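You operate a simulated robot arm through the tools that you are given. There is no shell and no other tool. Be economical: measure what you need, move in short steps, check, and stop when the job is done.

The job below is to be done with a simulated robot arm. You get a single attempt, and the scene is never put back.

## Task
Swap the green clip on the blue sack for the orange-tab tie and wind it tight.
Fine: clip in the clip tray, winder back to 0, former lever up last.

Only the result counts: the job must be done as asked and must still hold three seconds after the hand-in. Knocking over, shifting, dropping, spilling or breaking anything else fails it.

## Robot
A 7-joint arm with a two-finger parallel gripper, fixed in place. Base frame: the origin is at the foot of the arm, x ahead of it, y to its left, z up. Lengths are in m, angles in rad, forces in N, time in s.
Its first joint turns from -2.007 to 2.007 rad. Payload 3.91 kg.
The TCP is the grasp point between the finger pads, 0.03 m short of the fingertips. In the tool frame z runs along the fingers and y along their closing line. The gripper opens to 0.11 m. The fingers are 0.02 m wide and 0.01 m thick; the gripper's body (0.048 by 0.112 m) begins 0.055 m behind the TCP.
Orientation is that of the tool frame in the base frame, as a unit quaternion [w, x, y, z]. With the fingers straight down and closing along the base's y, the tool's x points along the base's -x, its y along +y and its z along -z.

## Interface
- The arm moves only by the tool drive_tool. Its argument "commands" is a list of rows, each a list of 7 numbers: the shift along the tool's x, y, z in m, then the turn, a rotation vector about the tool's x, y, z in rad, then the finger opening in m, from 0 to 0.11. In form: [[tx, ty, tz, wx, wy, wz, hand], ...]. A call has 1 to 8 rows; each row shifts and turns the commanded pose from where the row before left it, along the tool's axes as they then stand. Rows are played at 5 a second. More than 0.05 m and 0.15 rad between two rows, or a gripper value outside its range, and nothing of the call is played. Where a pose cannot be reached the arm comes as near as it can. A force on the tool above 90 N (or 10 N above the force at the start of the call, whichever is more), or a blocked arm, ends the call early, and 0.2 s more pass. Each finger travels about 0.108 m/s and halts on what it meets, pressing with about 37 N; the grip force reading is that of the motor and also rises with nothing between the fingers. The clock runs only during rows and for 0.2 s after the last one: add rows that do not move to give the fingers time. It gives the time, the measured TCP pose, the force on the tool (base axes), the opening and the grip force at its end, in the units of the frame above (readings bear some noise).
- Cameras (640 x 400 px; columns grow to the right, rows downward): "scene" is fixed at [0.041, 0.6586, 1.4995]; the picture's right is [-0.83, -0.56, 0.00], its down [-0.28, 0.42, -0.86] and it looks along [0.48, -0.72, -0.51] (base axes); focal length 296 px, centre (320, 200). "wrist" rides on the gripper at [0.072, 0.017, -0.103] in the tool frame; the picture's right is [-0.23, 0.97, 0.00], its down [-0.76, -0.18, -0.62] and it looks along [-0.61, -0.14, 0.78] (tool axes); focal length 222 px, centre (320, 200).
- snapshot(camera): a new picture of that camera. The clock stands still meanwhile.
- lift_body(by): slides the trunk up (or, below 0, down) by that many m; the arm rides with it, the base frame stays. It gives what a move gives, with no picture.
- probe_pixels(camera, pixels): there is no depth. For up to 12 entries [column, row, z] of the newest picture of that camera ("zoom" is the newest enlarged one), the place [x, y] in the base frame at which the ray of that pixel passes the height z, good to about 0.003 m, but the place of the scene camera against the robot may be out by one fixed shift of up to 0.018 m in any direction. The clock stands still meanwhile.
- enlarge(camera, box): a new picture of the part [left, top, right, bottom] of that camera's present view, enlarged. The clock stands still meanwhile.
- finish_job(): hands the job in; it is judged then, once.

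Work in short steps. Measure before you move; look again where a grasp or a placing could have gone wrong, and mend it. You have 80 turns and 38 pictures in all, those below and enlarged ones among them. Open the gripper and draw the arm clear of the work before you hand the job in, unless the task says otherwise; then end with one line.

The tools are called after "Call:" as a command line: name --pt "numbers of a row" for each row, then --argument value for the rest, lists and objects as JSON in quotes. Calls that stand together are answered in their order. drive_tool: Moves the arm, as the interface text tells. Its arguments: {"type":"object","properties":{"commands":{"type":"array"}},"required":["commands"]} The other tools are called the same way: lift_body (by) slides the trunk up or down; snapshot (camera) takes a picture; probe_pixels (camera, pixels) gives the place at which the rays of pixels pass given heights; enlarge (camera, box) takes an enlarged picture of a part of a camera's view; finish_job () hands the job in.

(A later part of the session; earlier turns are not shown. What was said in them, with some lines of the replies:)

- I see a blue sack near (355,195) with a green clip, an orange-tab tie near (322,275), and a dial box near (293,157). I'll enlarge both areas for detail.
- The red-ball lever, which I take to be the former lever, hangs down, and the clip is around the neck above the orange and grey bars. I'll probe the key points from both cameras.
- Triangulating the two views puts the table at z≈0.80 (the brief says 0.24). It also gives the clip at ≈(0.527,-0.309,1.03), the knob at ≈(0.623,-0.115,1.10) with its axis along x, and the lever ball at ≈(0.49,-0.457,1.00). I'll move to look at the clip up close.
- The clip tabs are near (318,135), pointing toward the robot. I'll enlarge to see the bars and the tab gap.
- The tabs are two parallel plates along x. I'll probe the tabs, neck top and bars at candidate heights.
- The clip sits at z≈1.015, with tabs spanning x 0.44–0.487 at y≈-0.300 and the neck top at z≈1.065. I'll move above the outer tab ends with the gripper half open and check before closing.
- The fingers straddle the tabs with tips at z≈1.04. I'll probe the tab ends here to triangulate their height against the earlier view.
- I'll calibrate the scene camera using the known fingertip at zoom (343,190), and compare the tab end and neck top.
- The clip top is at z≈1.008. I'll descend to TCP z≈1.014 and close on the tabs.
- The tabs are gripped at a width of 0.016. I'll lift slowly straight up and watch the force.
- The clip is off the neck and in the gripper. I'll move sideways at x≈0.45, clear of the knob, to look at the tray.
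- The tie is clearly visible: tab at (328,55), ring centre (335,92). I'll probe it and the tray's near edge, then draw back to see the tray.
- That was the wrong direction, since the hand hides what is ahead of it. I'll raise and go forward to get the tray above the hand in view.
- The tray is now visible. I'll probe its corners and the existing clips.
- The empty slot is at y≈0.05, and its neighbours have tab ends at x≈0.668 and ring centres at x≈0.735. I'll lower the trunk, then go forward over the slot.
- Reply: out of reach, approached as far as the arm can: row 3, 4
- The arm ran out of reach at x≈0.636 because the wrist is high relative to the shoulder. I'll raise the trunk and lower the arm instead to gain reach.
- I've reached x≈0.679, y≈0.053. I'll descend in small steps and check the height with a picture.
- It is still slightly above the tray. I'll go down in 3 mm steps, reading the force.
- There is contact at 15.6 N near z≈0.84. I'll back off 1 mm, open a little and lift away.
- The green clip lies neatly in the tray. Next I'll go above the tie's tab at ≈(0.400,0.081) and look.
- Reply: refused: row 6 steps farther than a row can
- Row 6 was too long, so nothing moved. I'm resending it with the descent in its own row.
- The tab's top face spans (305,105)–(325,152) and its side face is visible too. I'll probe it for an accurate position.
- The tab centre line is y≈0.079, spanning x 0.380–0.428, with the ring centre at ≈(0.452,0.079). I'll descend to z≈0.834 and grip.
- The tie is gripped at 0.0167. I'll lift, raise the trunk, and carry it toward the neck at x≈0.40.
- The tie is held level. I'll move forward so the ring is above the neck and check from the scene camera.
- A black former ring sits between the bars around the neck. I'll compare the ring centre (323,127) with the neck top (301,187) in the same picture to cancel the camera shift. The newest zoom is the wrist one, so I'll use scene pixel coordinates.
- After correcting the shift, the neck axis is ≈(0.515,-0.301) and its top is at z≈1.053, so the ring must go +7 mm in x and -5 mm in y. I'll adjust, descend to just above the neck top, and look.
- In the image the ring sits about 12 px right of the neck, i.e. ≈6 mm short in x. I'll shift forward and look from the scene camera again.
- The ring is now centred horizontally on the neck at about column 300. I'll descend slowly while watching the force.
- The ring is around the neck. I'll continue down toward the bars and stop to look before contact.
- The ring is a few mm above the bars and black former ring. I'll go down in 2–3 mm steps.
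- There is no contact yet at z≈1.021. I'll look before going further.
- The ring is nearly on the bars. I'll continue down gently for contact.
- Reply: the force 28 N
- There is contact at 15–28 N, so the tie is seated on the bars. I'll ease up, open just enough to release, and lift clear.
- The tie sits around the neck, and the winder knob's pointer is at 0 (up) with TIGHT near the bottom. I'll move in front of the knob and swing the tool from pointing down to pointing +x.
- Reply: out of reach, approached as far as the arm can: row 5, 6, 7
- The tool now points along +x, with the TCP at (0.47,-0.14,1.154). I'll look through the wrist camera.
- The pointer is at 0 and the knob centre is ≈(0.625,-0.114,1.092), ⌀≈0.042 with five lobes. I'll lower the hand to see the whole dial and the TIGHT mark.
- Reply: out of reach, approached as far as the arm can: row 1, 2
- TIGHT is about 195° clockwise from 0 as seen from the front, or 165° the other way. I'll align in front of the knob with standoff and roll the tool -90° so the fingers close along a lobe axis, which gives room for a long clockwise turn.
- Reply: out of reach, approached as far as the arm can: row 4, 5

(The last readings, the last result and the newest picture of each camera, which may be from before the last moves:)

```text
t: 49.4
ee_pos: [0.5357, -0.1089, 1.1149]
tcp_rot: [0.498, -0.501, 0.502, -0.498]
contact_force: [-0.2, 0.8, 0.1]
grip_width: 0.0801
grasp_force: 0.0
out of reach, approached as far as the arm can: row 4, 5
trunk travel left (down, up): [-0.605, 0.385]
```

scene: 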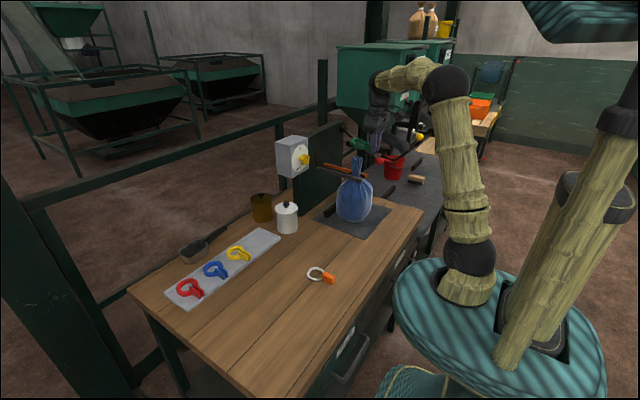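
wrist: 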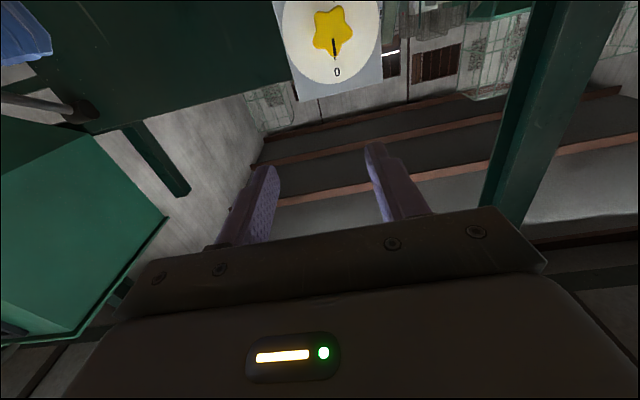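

At -90° the arm was pushed off by about 2 cm. I'll correct the offset while moving slightly forward and see whether the pose can be held.

Call:
drive_tool --pt "0.005 0.022 0.02 0 0 0 0.08" --pt "0 0 0.02 0 0 0 0.08" --pt "0 0 0 0 0 0 0.08"

```text
t: 50.2
ee_pos: [0.5679, -0.1086, 1.1231]
tcp_rot: [0.499, -0.501, 0.502, -0.498]
contact_force: [-1.0, 0.0, -0.3]
grip_width: 0.0801
grasp_force: 0.0
out of reach, approached as far as the arm can: row 1, 2
trunk travel left (down, up): [-0.605, 0.385]
```

The arm can't go lower relative to the trunk in this roll. Lowering the trunk instead should help.

Call:
lift_body --by -0.06

Call:
drive_tool --pt "0.005 -0.028 0 0 0 0 0.08" --pt "0 0 0.005 0 0 0 0.08" --pt "0 0 0 0 0 0 0.08"

```text
t: 51.2
ee_pos: [0.5679, -0.1075, 1.0639]
tcp_rot: [0.498, -0.501, 0.502, -0.499]
contact_force: [0.2, -0.7, -0.4]
grip_width: 0.0801
grasp_force: 0.0
trunk travel left (down, up): [-0.545, 0.445]
```

```text
t: 52.0
ee_pos: [0.5739, -0.112, 1.0922]
tcp_rot: [0.498, -0.5, 0.503, -0.498]
contact_force: [0.0, 0.5, -0.1]
grip_width: 0.08
grasp_force: 0.0
trunk travel left (down, up): [-0.545, 0.445]
```

The pose holds at (0.574,-0.112,1.092). I'll advance so the fingertips straddle the knob, watching for contact.

Call:
drive_tool --pt "0.001 0 0.015 0 0 0 0.08" --pt "0 0 0.01 0 0 0 0.08" --pt "0 0 0.008 0 0 0 0.08" --pt "0 0 0 0 0 0 0.08"

Call:
enlarge --camera "scene" --box '[270, 125, 350, 185]'

```text
t: 53.0
ee_pos: [0.6065, -0.1138, 1.0929]
tcp_rot: [0.499, -0.501, 0.503, -0.498]
contact_force: [-0.3, 0.1, 0.1]
grip_width: 0.08
grasp_force: 0.1
trunk travel left (down, up): [-0.545, 0.445]
```

```text
6.67 times, centred on (310, 155) of scene
```

zoom: 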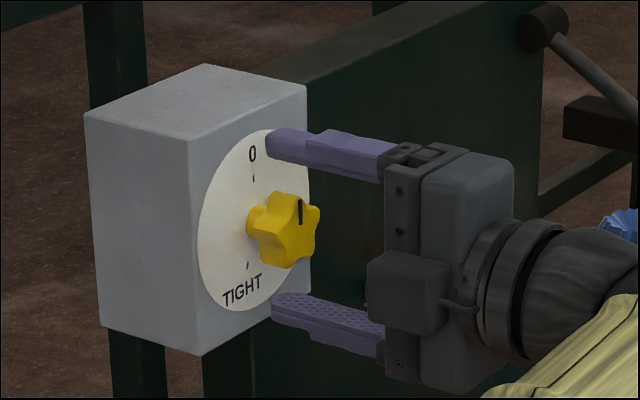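

The fingers straddle the knob well, centred near row 230. I'll close and make a small clockwise test turn.

Call:
drive_tool --pt "0 0 0 0 0 0 0.06" --pt "0 0 0 0 0 0 0.04" --pt "0 0 0 0 0 0 0.02" --pt "0 0 0 0 0 0 0.0" --pt "0 0 0 0 0 0 0.0"

Call:
drive_tool --pt "0 0 0 0 0 0.1 0.0" --pt "0 0 0 0 0 0.1 0.0" --pt "0 0 0 0 0 0.1 0.0" --pt "0 0 0 0 0 0 0.0"

Call:
enlarge --camera "scene" --box '[270, 125, 350, 185]'

```text
t: 54.2
ee_pos: [0.6057, -0.1133, 1.0897]
tcp_rot: [0.498, -0.502, 0.503, -0.497]
contact_force: [-9.0, 2.6, -19.8]
grip_width: 0.036
grasp_force: 45.1
trunk travel left (down, up): [-0.545, 0.445]
```

```text
t: 55.2
ee_pos: [0.607, -0.1135, 1.0902]
tcp_rot: [0.568, -0.421, 0.572, -0.416]
contact_force: [-13.1, 2.4, -27.1]
grip_width: 0.036
grasp_force: 44.9
trunk travel left (down, up): [-0.545, 0.445]
```

```text
6.67 times, centred on (310, 155) of scene
```

zoom: 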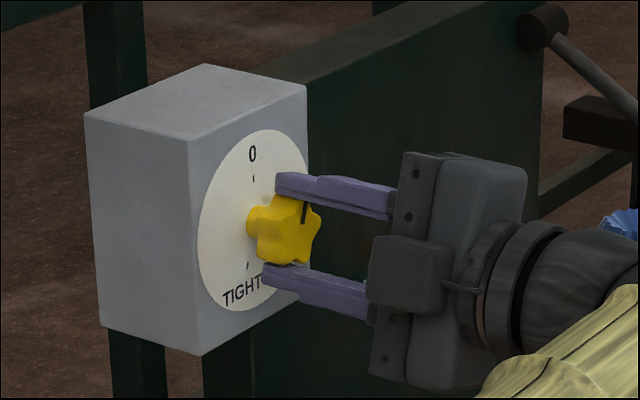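

Clockwise turns the knob, since the pointer has followed the hand. I'll continue clockwise, correcting about 3 mm downward for the side force and pivoting around the knob centre.

Call:
drive_tool --pt "0.0012 0.0029 0 0 0 0.14 0.0" --pt "0.0003 0 0 0 0 0.14 0.0" --pt "0.0003 0 0 0 0 0.14 0.0" --pt "0.0003 0 0 0 0 0.14 0.0" --pt "0.0003 0 0 0 0 0.14 0.0" --pt "0.0003 0 0 0 0 0.14 0.0" --pt "0.0003 0 0 0 0 0.14 0.0"

```text
t: 56.8
ee_pos: [0.6068, -0.1149, 1.0912]
tcp_rot: [0.701, -0.101, 0.699, -0.101]
contact_force: [15.0, -0.4, 29.0]
grip_width: 0.0359
grasp_force: 44.9
trunk travel left (down, up): [-0.545, 0.445]
```

The force flipped to +29 N in z, so I over-corrected. I'll undo that and keep turning.

Call:
drive_tool --pt "-0.0026 -0.0008 0 0 0 0.14 0.0" --pt "0.0003 0 0 0 0 0.14 0.0" --pt "0.0003 0 0 0 0 0.14 0.0" --pt "0.0003 0 0 0 0 0.14 0.0" --pt "0.0003 0 0 0 0 0.14 0.0" --pt "0.0003 0 0 0 0 0.14 0.0"

```text
t: 58.2
ee_pos: [0.6069, -0.1164, 1.0904]
tcp_rot: [0.68, 0.193, 0.681, 0.192]
contact_force: [17.9, -6.0, 30.0]
grip_width: 0.0362
grasp_force: 44.9
trunk travel left (down, up): [-0.545, 0.445]
```

I've turned about 122° in total with steady forces. I'll continue toward 195°.

Call:
drive_tool --pt "-0.0014 0.001 0 0 0 0.14 0.0" --pt "0.0003 0 0 0 0 0.14 0.0" --pt "0.0003 0 0 0 0 0.14 0.0" --pt "0.0003 0 0 0 0 0.14 0.0" --pt "0.0003 0 0 0 0 0.14 0.0" --pt "0.0003 0 0 0 0 0.14 0.0" --pt "0.0003 0 0 0 0 0.14 0.0"

Call:
drive_tool --pt "0.0003 0 0 0 0 0.1 0.0" --pt "0.0003 0 0 0 0 0.1 0.0" --pt "0.0003 0 0 0 0 0.08 0.0" --pt "0 0 0 0 0 0 0.0"

Call:
enlarge --camera "scene" --box '[270, 125, 390, 205]'

```text
t: 59.8
ee_pos: [0.6061, -0.1155, 1.0903]
tcp_rot: [0.509, 0.493, 0.51, 0.489]
contact_force: [12.9, -16.4, 17.4]
grip_width: 0.0361
grasp_force: 45.0
trunk travel left (down, up): [-0.545, 0.445]
```

```text
t: 60.8
ee_pos: [0.6072, -0.1165, 1.0891]
tcp_rot: [0.435, 0.559, 0.436, 0.555]
contact_force: [9.9, -18.6, 17.5]
grip_width: 0.0361
grasp_force: 45.2
trunk travel left (down, up): [-0.545, 0.445]
```

```text
5.00 times, centred on (330, 165) of scene
```

zoom: 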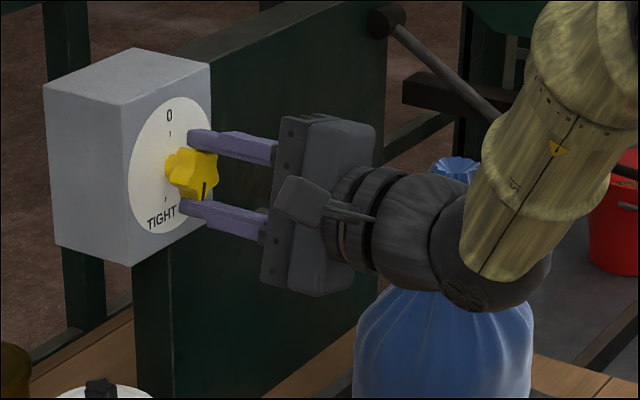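

The pointer now points down toward TIGHT after about 194°. I'll push a little further to feel for the stop.

Call:
drive_tool --pt "0.0003 0 0 0 0 0.06 0.0" --pt "0.0003 0 0 0 0 0.06 0.0" --pt "0 0 0 0 0 0 0.0"

```text
t: 61.6
ee_pos: [0.6061, -0.1155, 1.0891]
tcp_rot: [0.402, 0.584, 0.401, 0.58]
contact_force: [10.9, -20.0, 14.1]
grip_width: 0.0359
grasp_force: 44.7
trunk travel left (down, up): [-0.545, 0.445]
```

The hand tracked to about 201°, past the TIGHT mark. I'll now wind back counter-clockwise by the same angle.

Call:
drive_tool --pt "0 0 0 0 0 0 0.0" --pt "-0.0003 0 0 0 0 -0.14 0.0" --pt "-0.0003 0 0 0 0 -0.14 0.0" --pt "-0.0003 0 0 0 0 -0.14 0.0" --pt "-0.0003 0 0 0 0 -0.14 0.0" --pt "-0.0003 0 0 0 0 -0.14 0.0" --pt "-0.0003 0 0 0 0 -0.14 0.0" --pt "-0.0003 0 0 0 0 -0.14 0.0"

Call:
drive_tool --pt "-0.0003 0 0 0 0 -0.14 0.0" --pt "-0.0003 0 0 0 0 -0.14 0.0" --pt "-0.0003 0 0 0 0 -0.14 0.0" --pt "-0.0003 0 0 0 0 -0.14 0.0" --pt "-0.0003 0 0 0 0 -0.14 0.0" --pt "-0.0003 0 0 0 0 -0.14 0.0" --pt "-0.0003 0 0 0 0 -0.14 0.0" --pt "-0.0003 0 0 0 0 -0.14 0.0"

```text
t: 63.4
ee_pos: [0.6062, -0.1148, 1.0894]
tcp_rot: [0.628, 0.326, 0.63, 0.321]
contact_force: [9.1, -16.4, 12.4]
grip_width: 0.036
grasp_force: 44.8
trunk travel left (down, up): [-0.545, 0.445]
```

```text
t: 65.2
ee_pos: [0.6069, -0.1156, 1.0892]
tcp_rot: [0.701, -0.061, 0.708, -0.061]
contact_force: [-4.4, -5.0, -6.8]
grip_width: 0.0362
grasp_force: 45.2
trunk travel left (down, up): [-0.545, 0.445]
```

About 80° remains, so I'll continue back to 0.

Call:
drive_tool --pt "-0.0003 0 0 0 0 -0.14 0.0" --pt "-0.0003 0 0 0 0 -0.14 0.0" --pt "-0.0003 0 0 0 0 -0.14 0.0" --pt "-0.0003 0 0 0 0 -0.14 0.0" --pt "-0.0003 0 0 0 0 -0.14 0.0" --pt "-0.0003 0 0 0 0 -0.14 0.0" --pt "-0.0003 0 0 0 0 -0.14 0.0" --pt "-0.0003 0 0 0 0 -0.14 0.0"

Call:
drive_tool --pt "-0.0003 0 0 0 0 -0.14 0.0" --pt "-0.0003 0 0 0 0 -0.14 0.0" --pt "0 0 0 0 0 0 0.0"

Call:
enlarge --camera "scene" --box '[280, 130, 390, 205]'

```text
t: 67.0
ee_pos: [0.6072, -0.1137, 1.0899]
tcp_rot: [0.561, -0.427, 0.569, -0.423]
contact_force: [-15.0, -1.6, -33.7]
grip_width: 0.0362
grasp_force: 45.1
trunk travel left (down, up): [-0.545, 0.445]
```

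```text
t: 67.8
ee_pos: [0.6061, -0.1137, 1.0911]
tcp_rot: [0.498, -0.503, 0.504, -0.495]
contact_force: [-21.0, -2.5, -35.4]
grip_width: 0.036
grasp_force: 45.0
trunk travel left (down, up): [-0.545, 0.445]
```

```text
5.33 times, centred on (335, 168) of scene
```

zoom: 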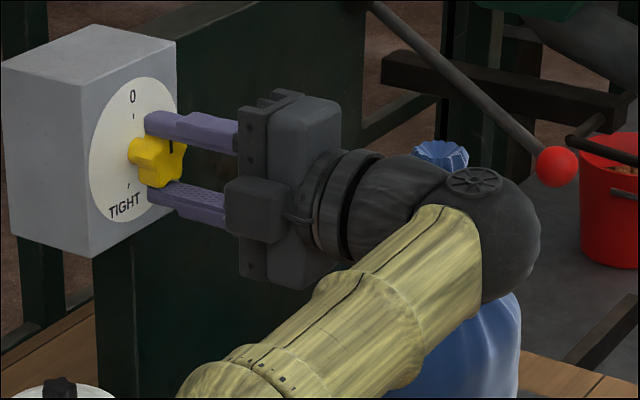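

The winder pointer is back at 0. I'll release, back straight out, and roll the tool back to a horizontal closing line.

Call:
drive_tool --pt "0 0 0 0 0 0 0.04" --pt "0 0 0 0 0 0 0.06" --pt "0 0 0 0 0 0 0.075" --pt "0 0 -0.03 0 0 0 0.075" --pt "0 0 -0.03 0 0 0 0.075" --pt "0 0 -0.02 0 0 0 0.075" --pt "0 0 0 0 0 0.14 0.07"

Call:
lift_body --by 0.17

Call:
drive_tool --pt "0 0 0 0 0 0.145 0.07" --pt "0 0 0 0 0 0.145 0.07" --pt "0 0 0 0 0 0.145 0.07" --pt "0 0 0 0 0 0.145 0.07" --pt "0 0 0 0 0 0.145 0.07" --pt "0 0 0 0 0 0.145 0.07" --pt "0 0 0 0 0 0.145 0.07" --pt "0 0 0 0 0 0.145 0.07"

```text
t: 69.4
ee_pos: [0.5255, -0.1123, 1.095]
tcp_rot: [0.532, -0.464, 0.536, -0.464]
contact_force: [-0.9, 0.1, -0.6]
grip_width: 0.0699
grasp_force: 0.1
trunk travel left (down, up): [-0.545, 0.445]
```

```text
t: 71.3
ee_pos: [0.5268, -0.1138, 1.2646]
tcp_rot: [0.533, -0.464, 0.535, -0.463]
contact_force: [0.1, -0.9, -0.8]
grip_width: 0.0699
grasp_force: 0.0
trunk travel left (down, up): [-0.715, 0.275]
```

```text
t: 73.1
ee_pos: [0.5264, -0.1134, 1.2637]
tcp_rot: [0.699, -0.093, 0.703, -0.096]
contact_force: [0.1, -0.5, -0.2]
grip_width: 0.0697
grasp_force: 0.1
trunk travel left (down, up): [-0.715, 0.275]
```

About 0.27 rad of roll remains. I'll finish it and translate over toward the lever at z≈1.26, above the neck.

Call:
drive_tool --pt "0 0 -0.02 0 0 0.134 0.06" --pt "0 0 -0.02 0 0 0.134 0.06" --pt "0 -0.045 0 0 0 0 0.06" --pt "0 -0.045 0 0 0 0 0.06" --pt "0 -0.045 0 0 0 0 0.06" --pt "0 -0.045 0 0 0 0 0.06" --pt "0 -0.045 0 0 0 0 0.06" --pt "0 -0.045 0 0 0 0 0.06"

Call:
drive_tool --pt "0 -0.04 -0.01 0 0 0 0.06" --pt "0 -0.04 -0.02 0 0 0 0.06" --pt "0 0 -0.03 0 0 0 0.06" --pt "0 0 0 0 0 0 0.06"

```text
t: 74.9
ee_pos: [0.4864, -0.3857, 1.2654]
tcp_rot: [0.705, 0.0, 0.709, 0.0]
contact_force: [0.3, -0.7, -0.6]
grip_width: 0.0596
grasp_force: 0.1
trunk travel left (down, up): [-0.715, 0.275]
```

```text
t: 75.9
ee_pos: [0.4257, -0.4627, 1.2643]
tcp_rot: [0.705, 0.0, 0.71, 0.0]
contact_force: [-0.8, 1.1, 0.2]
grip_width: 0.0601
grasp_force: 0.0
trunk travel left (down, up): [-0.715, 0.275]
```

I'm above the lever side at (0.426,-0.463,1.264). I'll lower the trunk and check both the tie and the ball in one picture.

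Call:
lift_body --by -0.27

Call:
enlarge --camera "scene" --box '[330, 115, 430, 190]'

```text
t: 78.7
ee_pos: [0.4252, -0.4628, 0.9947]
tcp_rot: [0.706, 0.001, 0.709, -0.001]
contact_force: [0.3, -0.4, -0.3]
grip_width: 0.0601
grasp_force: 0.0
trunk travel left (down, up): [-0.445, 0.545]
```

```text
5.33 times, centred on (380, 152) of scene
```

zoom: 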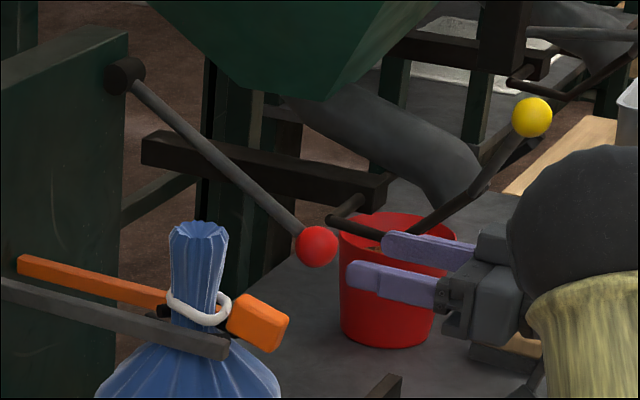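

The tie now hugs the neck. The ball at zoom (317,246) corresponds to ≈(0.495,-0.462,0.993), straight ahead of the fingers. I'll advance around it and close.

Call:
drive_tool --pt "0.001 0 0.03 0 0 0 0.06" --pt "0 0 0.02 0 0 0 0.06" --pt "0 0 0.016 0 0 0 0.06" --pt "0 0 0 0 0 0 0.045" --pt "0 0 0 0 0 0 0.03" --pt "0 0 0 0 0 0 0.0" --pt "0 0 0 0 0 0 0.0"

```text
t: 80.3
ee_pos: [0.4894, -0.4653, 0.994]
tcp_rot: [0.706, 0.001, 0.709, -0.002]
contact_force: [5.4, -20.1, 6.7]
grip_width: 0.0337
grasp_force: 44.6
trunk travel left (down, up): [-0.445, 0.545]
```

The ball is gripped at width 0.034. I'll start lifting along the estimated arc, with pivot at ≈(0.685,1.105) and radius 0.222, and check the forces.

Call:
drive_tool --pt "-0.0175 -0.003 -0.0085 0 0 0 0.0" --pt "-0.0176 0 -0.008 0 0 0 0.0" --pt "-0.0187 0 -0.0055 0 0 0 0.0" --pt "-0.0187 0 -0.0045 0 0 0 0.0"

```text
t: 81.3
ee_pos: [0.4642, -0.4644, 1.0666]
tcp_rot: [0.705, -0.001, 0.709, 0.0]
contact_force: [-3.9, 3.1, -8.8]
grip_width: 0.0339
grasp_force: 45.3
trunk travel left (down, up): [-0.445, 0.545]
```

The arc fits, with only small forces, so the lever is following. I'll continue.

Call:
drive_tool --pt "-0.0193 0 -0.002 0 0 0 0.0" --pt "-0.0193 0 -0.0014 0 0 0 0.0" --pt "-0.0193 0 0.0014 0 0 0 0.0" --pt "-0.0193 0 0.002 0 0 0 0.0" --pt "-0.0187 0 0.0045 0 0 0 0.0" --pt "-0.0187 0 0.0055 0 0 0 0.0"

```text
t: 82.7
ee_pos: [0.4761, -0.4646, 1.1795]
tcp_rot: [0.704, 0.0, 0.71, -0.001]
contact_force: [-2.7, 2.7, -9.5]
grip_width: 0.0337
grasp_force: 45.4
trunk travel left (down, up): [-0.445, 0.545]
```

The lever is now about 20° above horizontal and the forces are small. I'll keep going up to about 50°.

Call:
drive_tool --pt "-0.0176 0 0.0077 0 0 0 0.0" --pt "-0.0175 0 0.0087 0 0 0 0.0" --pt "-0.0159 0 0.011 0 0 0 0.0" --pt "-0.0158 0 0.0112 0 0 0 0.0" --pt "-0.0137 0 0.0136 0 0 0 0.0" --pt "-0.0136 0 0.0137 0 0 0 0.0"

```text
t: 84.1
ee_pos: [0.5418, -0.4663, 1.2735]
tcp_rot: [0.705, 0.0, 0.709, 0.0]
contact_force: [-0.8, -0.3, -0.3]
grip_width: 0.0
grasp_force: 37.4
trunk travel left (down, up): [-0.445, 0.545]
```

The grip closed to 0, so the ball slipped out, possibly at its upper stop. I'll look at where the lever is.

Call:
enlarge --camera "scene" --box '[280, 90, 430, 200]'

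```text
3.64 times, centred on (355, 145) of scene
```

zoom: 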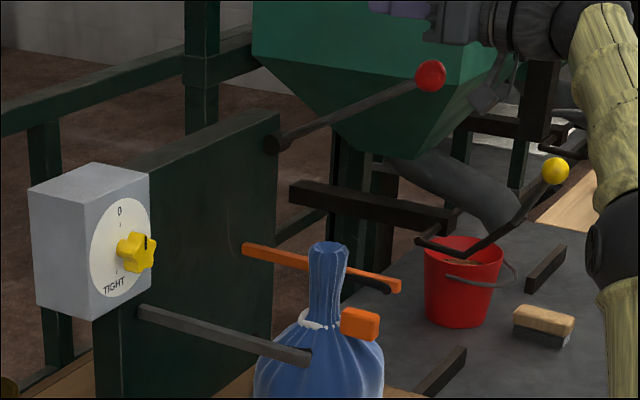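

The lever is up about +29° (ball ≈(0.494,-0.46,1.21)) and the bars have opened, with the tie tight on the neck. To confirm it is at its stop, I'll back out, go under the ball with closed fingers and nudge it upward.

Call:
drive_tool --pt "0 0 -0.04 0 0 0 0.0" --pt "0 0 -0.04 0 0 0 0.0" --pt "0 0 -0.045 0 0 0 0.0" --pt "0.04 0 0 0 0 0 0.0" --pt "0.04 0 0 0 0 0 0.0" --pt "0.043 0 0 0 0 0 0.0" --pt "0 0 0.04 0 0 0 0.0" --pt "0 0 0.01 0 0 0 0.0"

Call:
drive_tool --pt "-0.01 0 0 0 0 0 0.0" --pt "-0.01 0 0 0 0 0 0.0" --pt "-0.01 0 0 0 0 0 0.0" --pt "0 0 0 0 0 0 0.0"

```text
t: 85.9
ee_pos: [0.4663, -0.4646, 1.1503]
tcp_rot: [0.705, 0.0, 0.709, 0.0]
contact_force: [-0.8, 0.4, -0.5]
grip_width: 0.0
grasp_force: 37.8
trunk travel left (down, up): [-0.445, 0.545]
```

```text
t: 86.9
ee_pos: [0.467, -0.4652, 1.1785]
tcp_rot: [0.703, 0.001, 0.711, 0.0]
contact_force: [-4.7, 7.1, -19.4]
grip_width: 0.0
grasp_force: 37.9
trunk travel left (down, up): [-0.445, 0.545]
```

There is contact under the ball at 19 N, more than the 9 N it took to move the lever. A few mm more will settle whether it is at the stop.

Call:
drive_tool --pt "-0.003 0 0 0 0 0 0.0" --pt "-0.003 0 0 0 0 0 0.0" --pt "0 0 0 0 0 0 0.0"

```text
t: 87.7
ee_pos: [0.4677, -0.4663, 1.1782]
tcp_rot: [0.698, 0.002, 0.716, 0.003]
contact_force: [-14.9, 16.2, -51.8]
grip_width: 0.0
grasp_force: 37.5
trunk travel left (down, up): [-0.445, 0.545]
```

It is at the stop: the force rose to 52 N with no movement, so the lever is fully up. I'll drop down, back out, open the gripper and take a final look.

Call:
drive_tool --pt "0.02 0 0 0 0 0 0.0" --pt "0.01 0 0 0 0 0 0.0" --pt "0 0 -0.04 0 0 0 0.0" --pt "0 0 -0.04 0 0 0 0.05" --pt "0 0 -0.02 0 0 0 0.08" --pt "0 0 0 0 0 0 0.08"

Call:
enlarge --camera "scene" --box '[170, 90, 450, 290]'

```text
t: 89.1
ee_pos: [0.3664, -0.4652, 1.158]
tcp_rot: [0.705, 0.0, 0.709, 0.0]
contact_force: [0.3, 0.6, -1.3]
grip_width: 0.0797
grasp_force: 0.1
trunk travel left (down, up): [-0.445, 0.545]
```

```text
2.00 times, centred on (310, 190) of scene
```

zoom: 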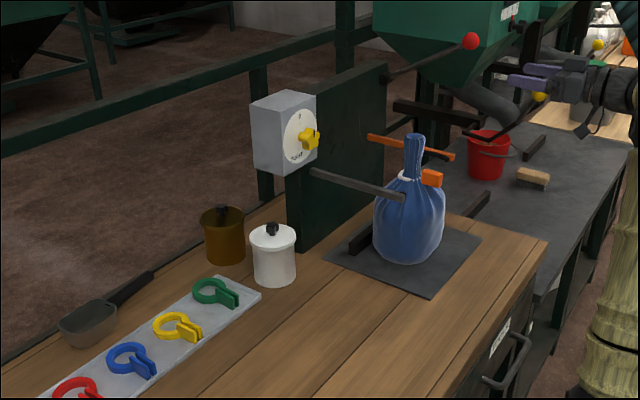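

The final view shows the clip in the tray, the tie tight on the neck, the winder at 0, the lever up and the arm clear. I'll hand the job in.

Call:
finish_job

```text
The job is handed in.
```

I've handed the job in: the green clip is in the clip tray, the orange-tab tie is wound tight on the blue sack, the winder is back at 0, and I raised the former lever last.
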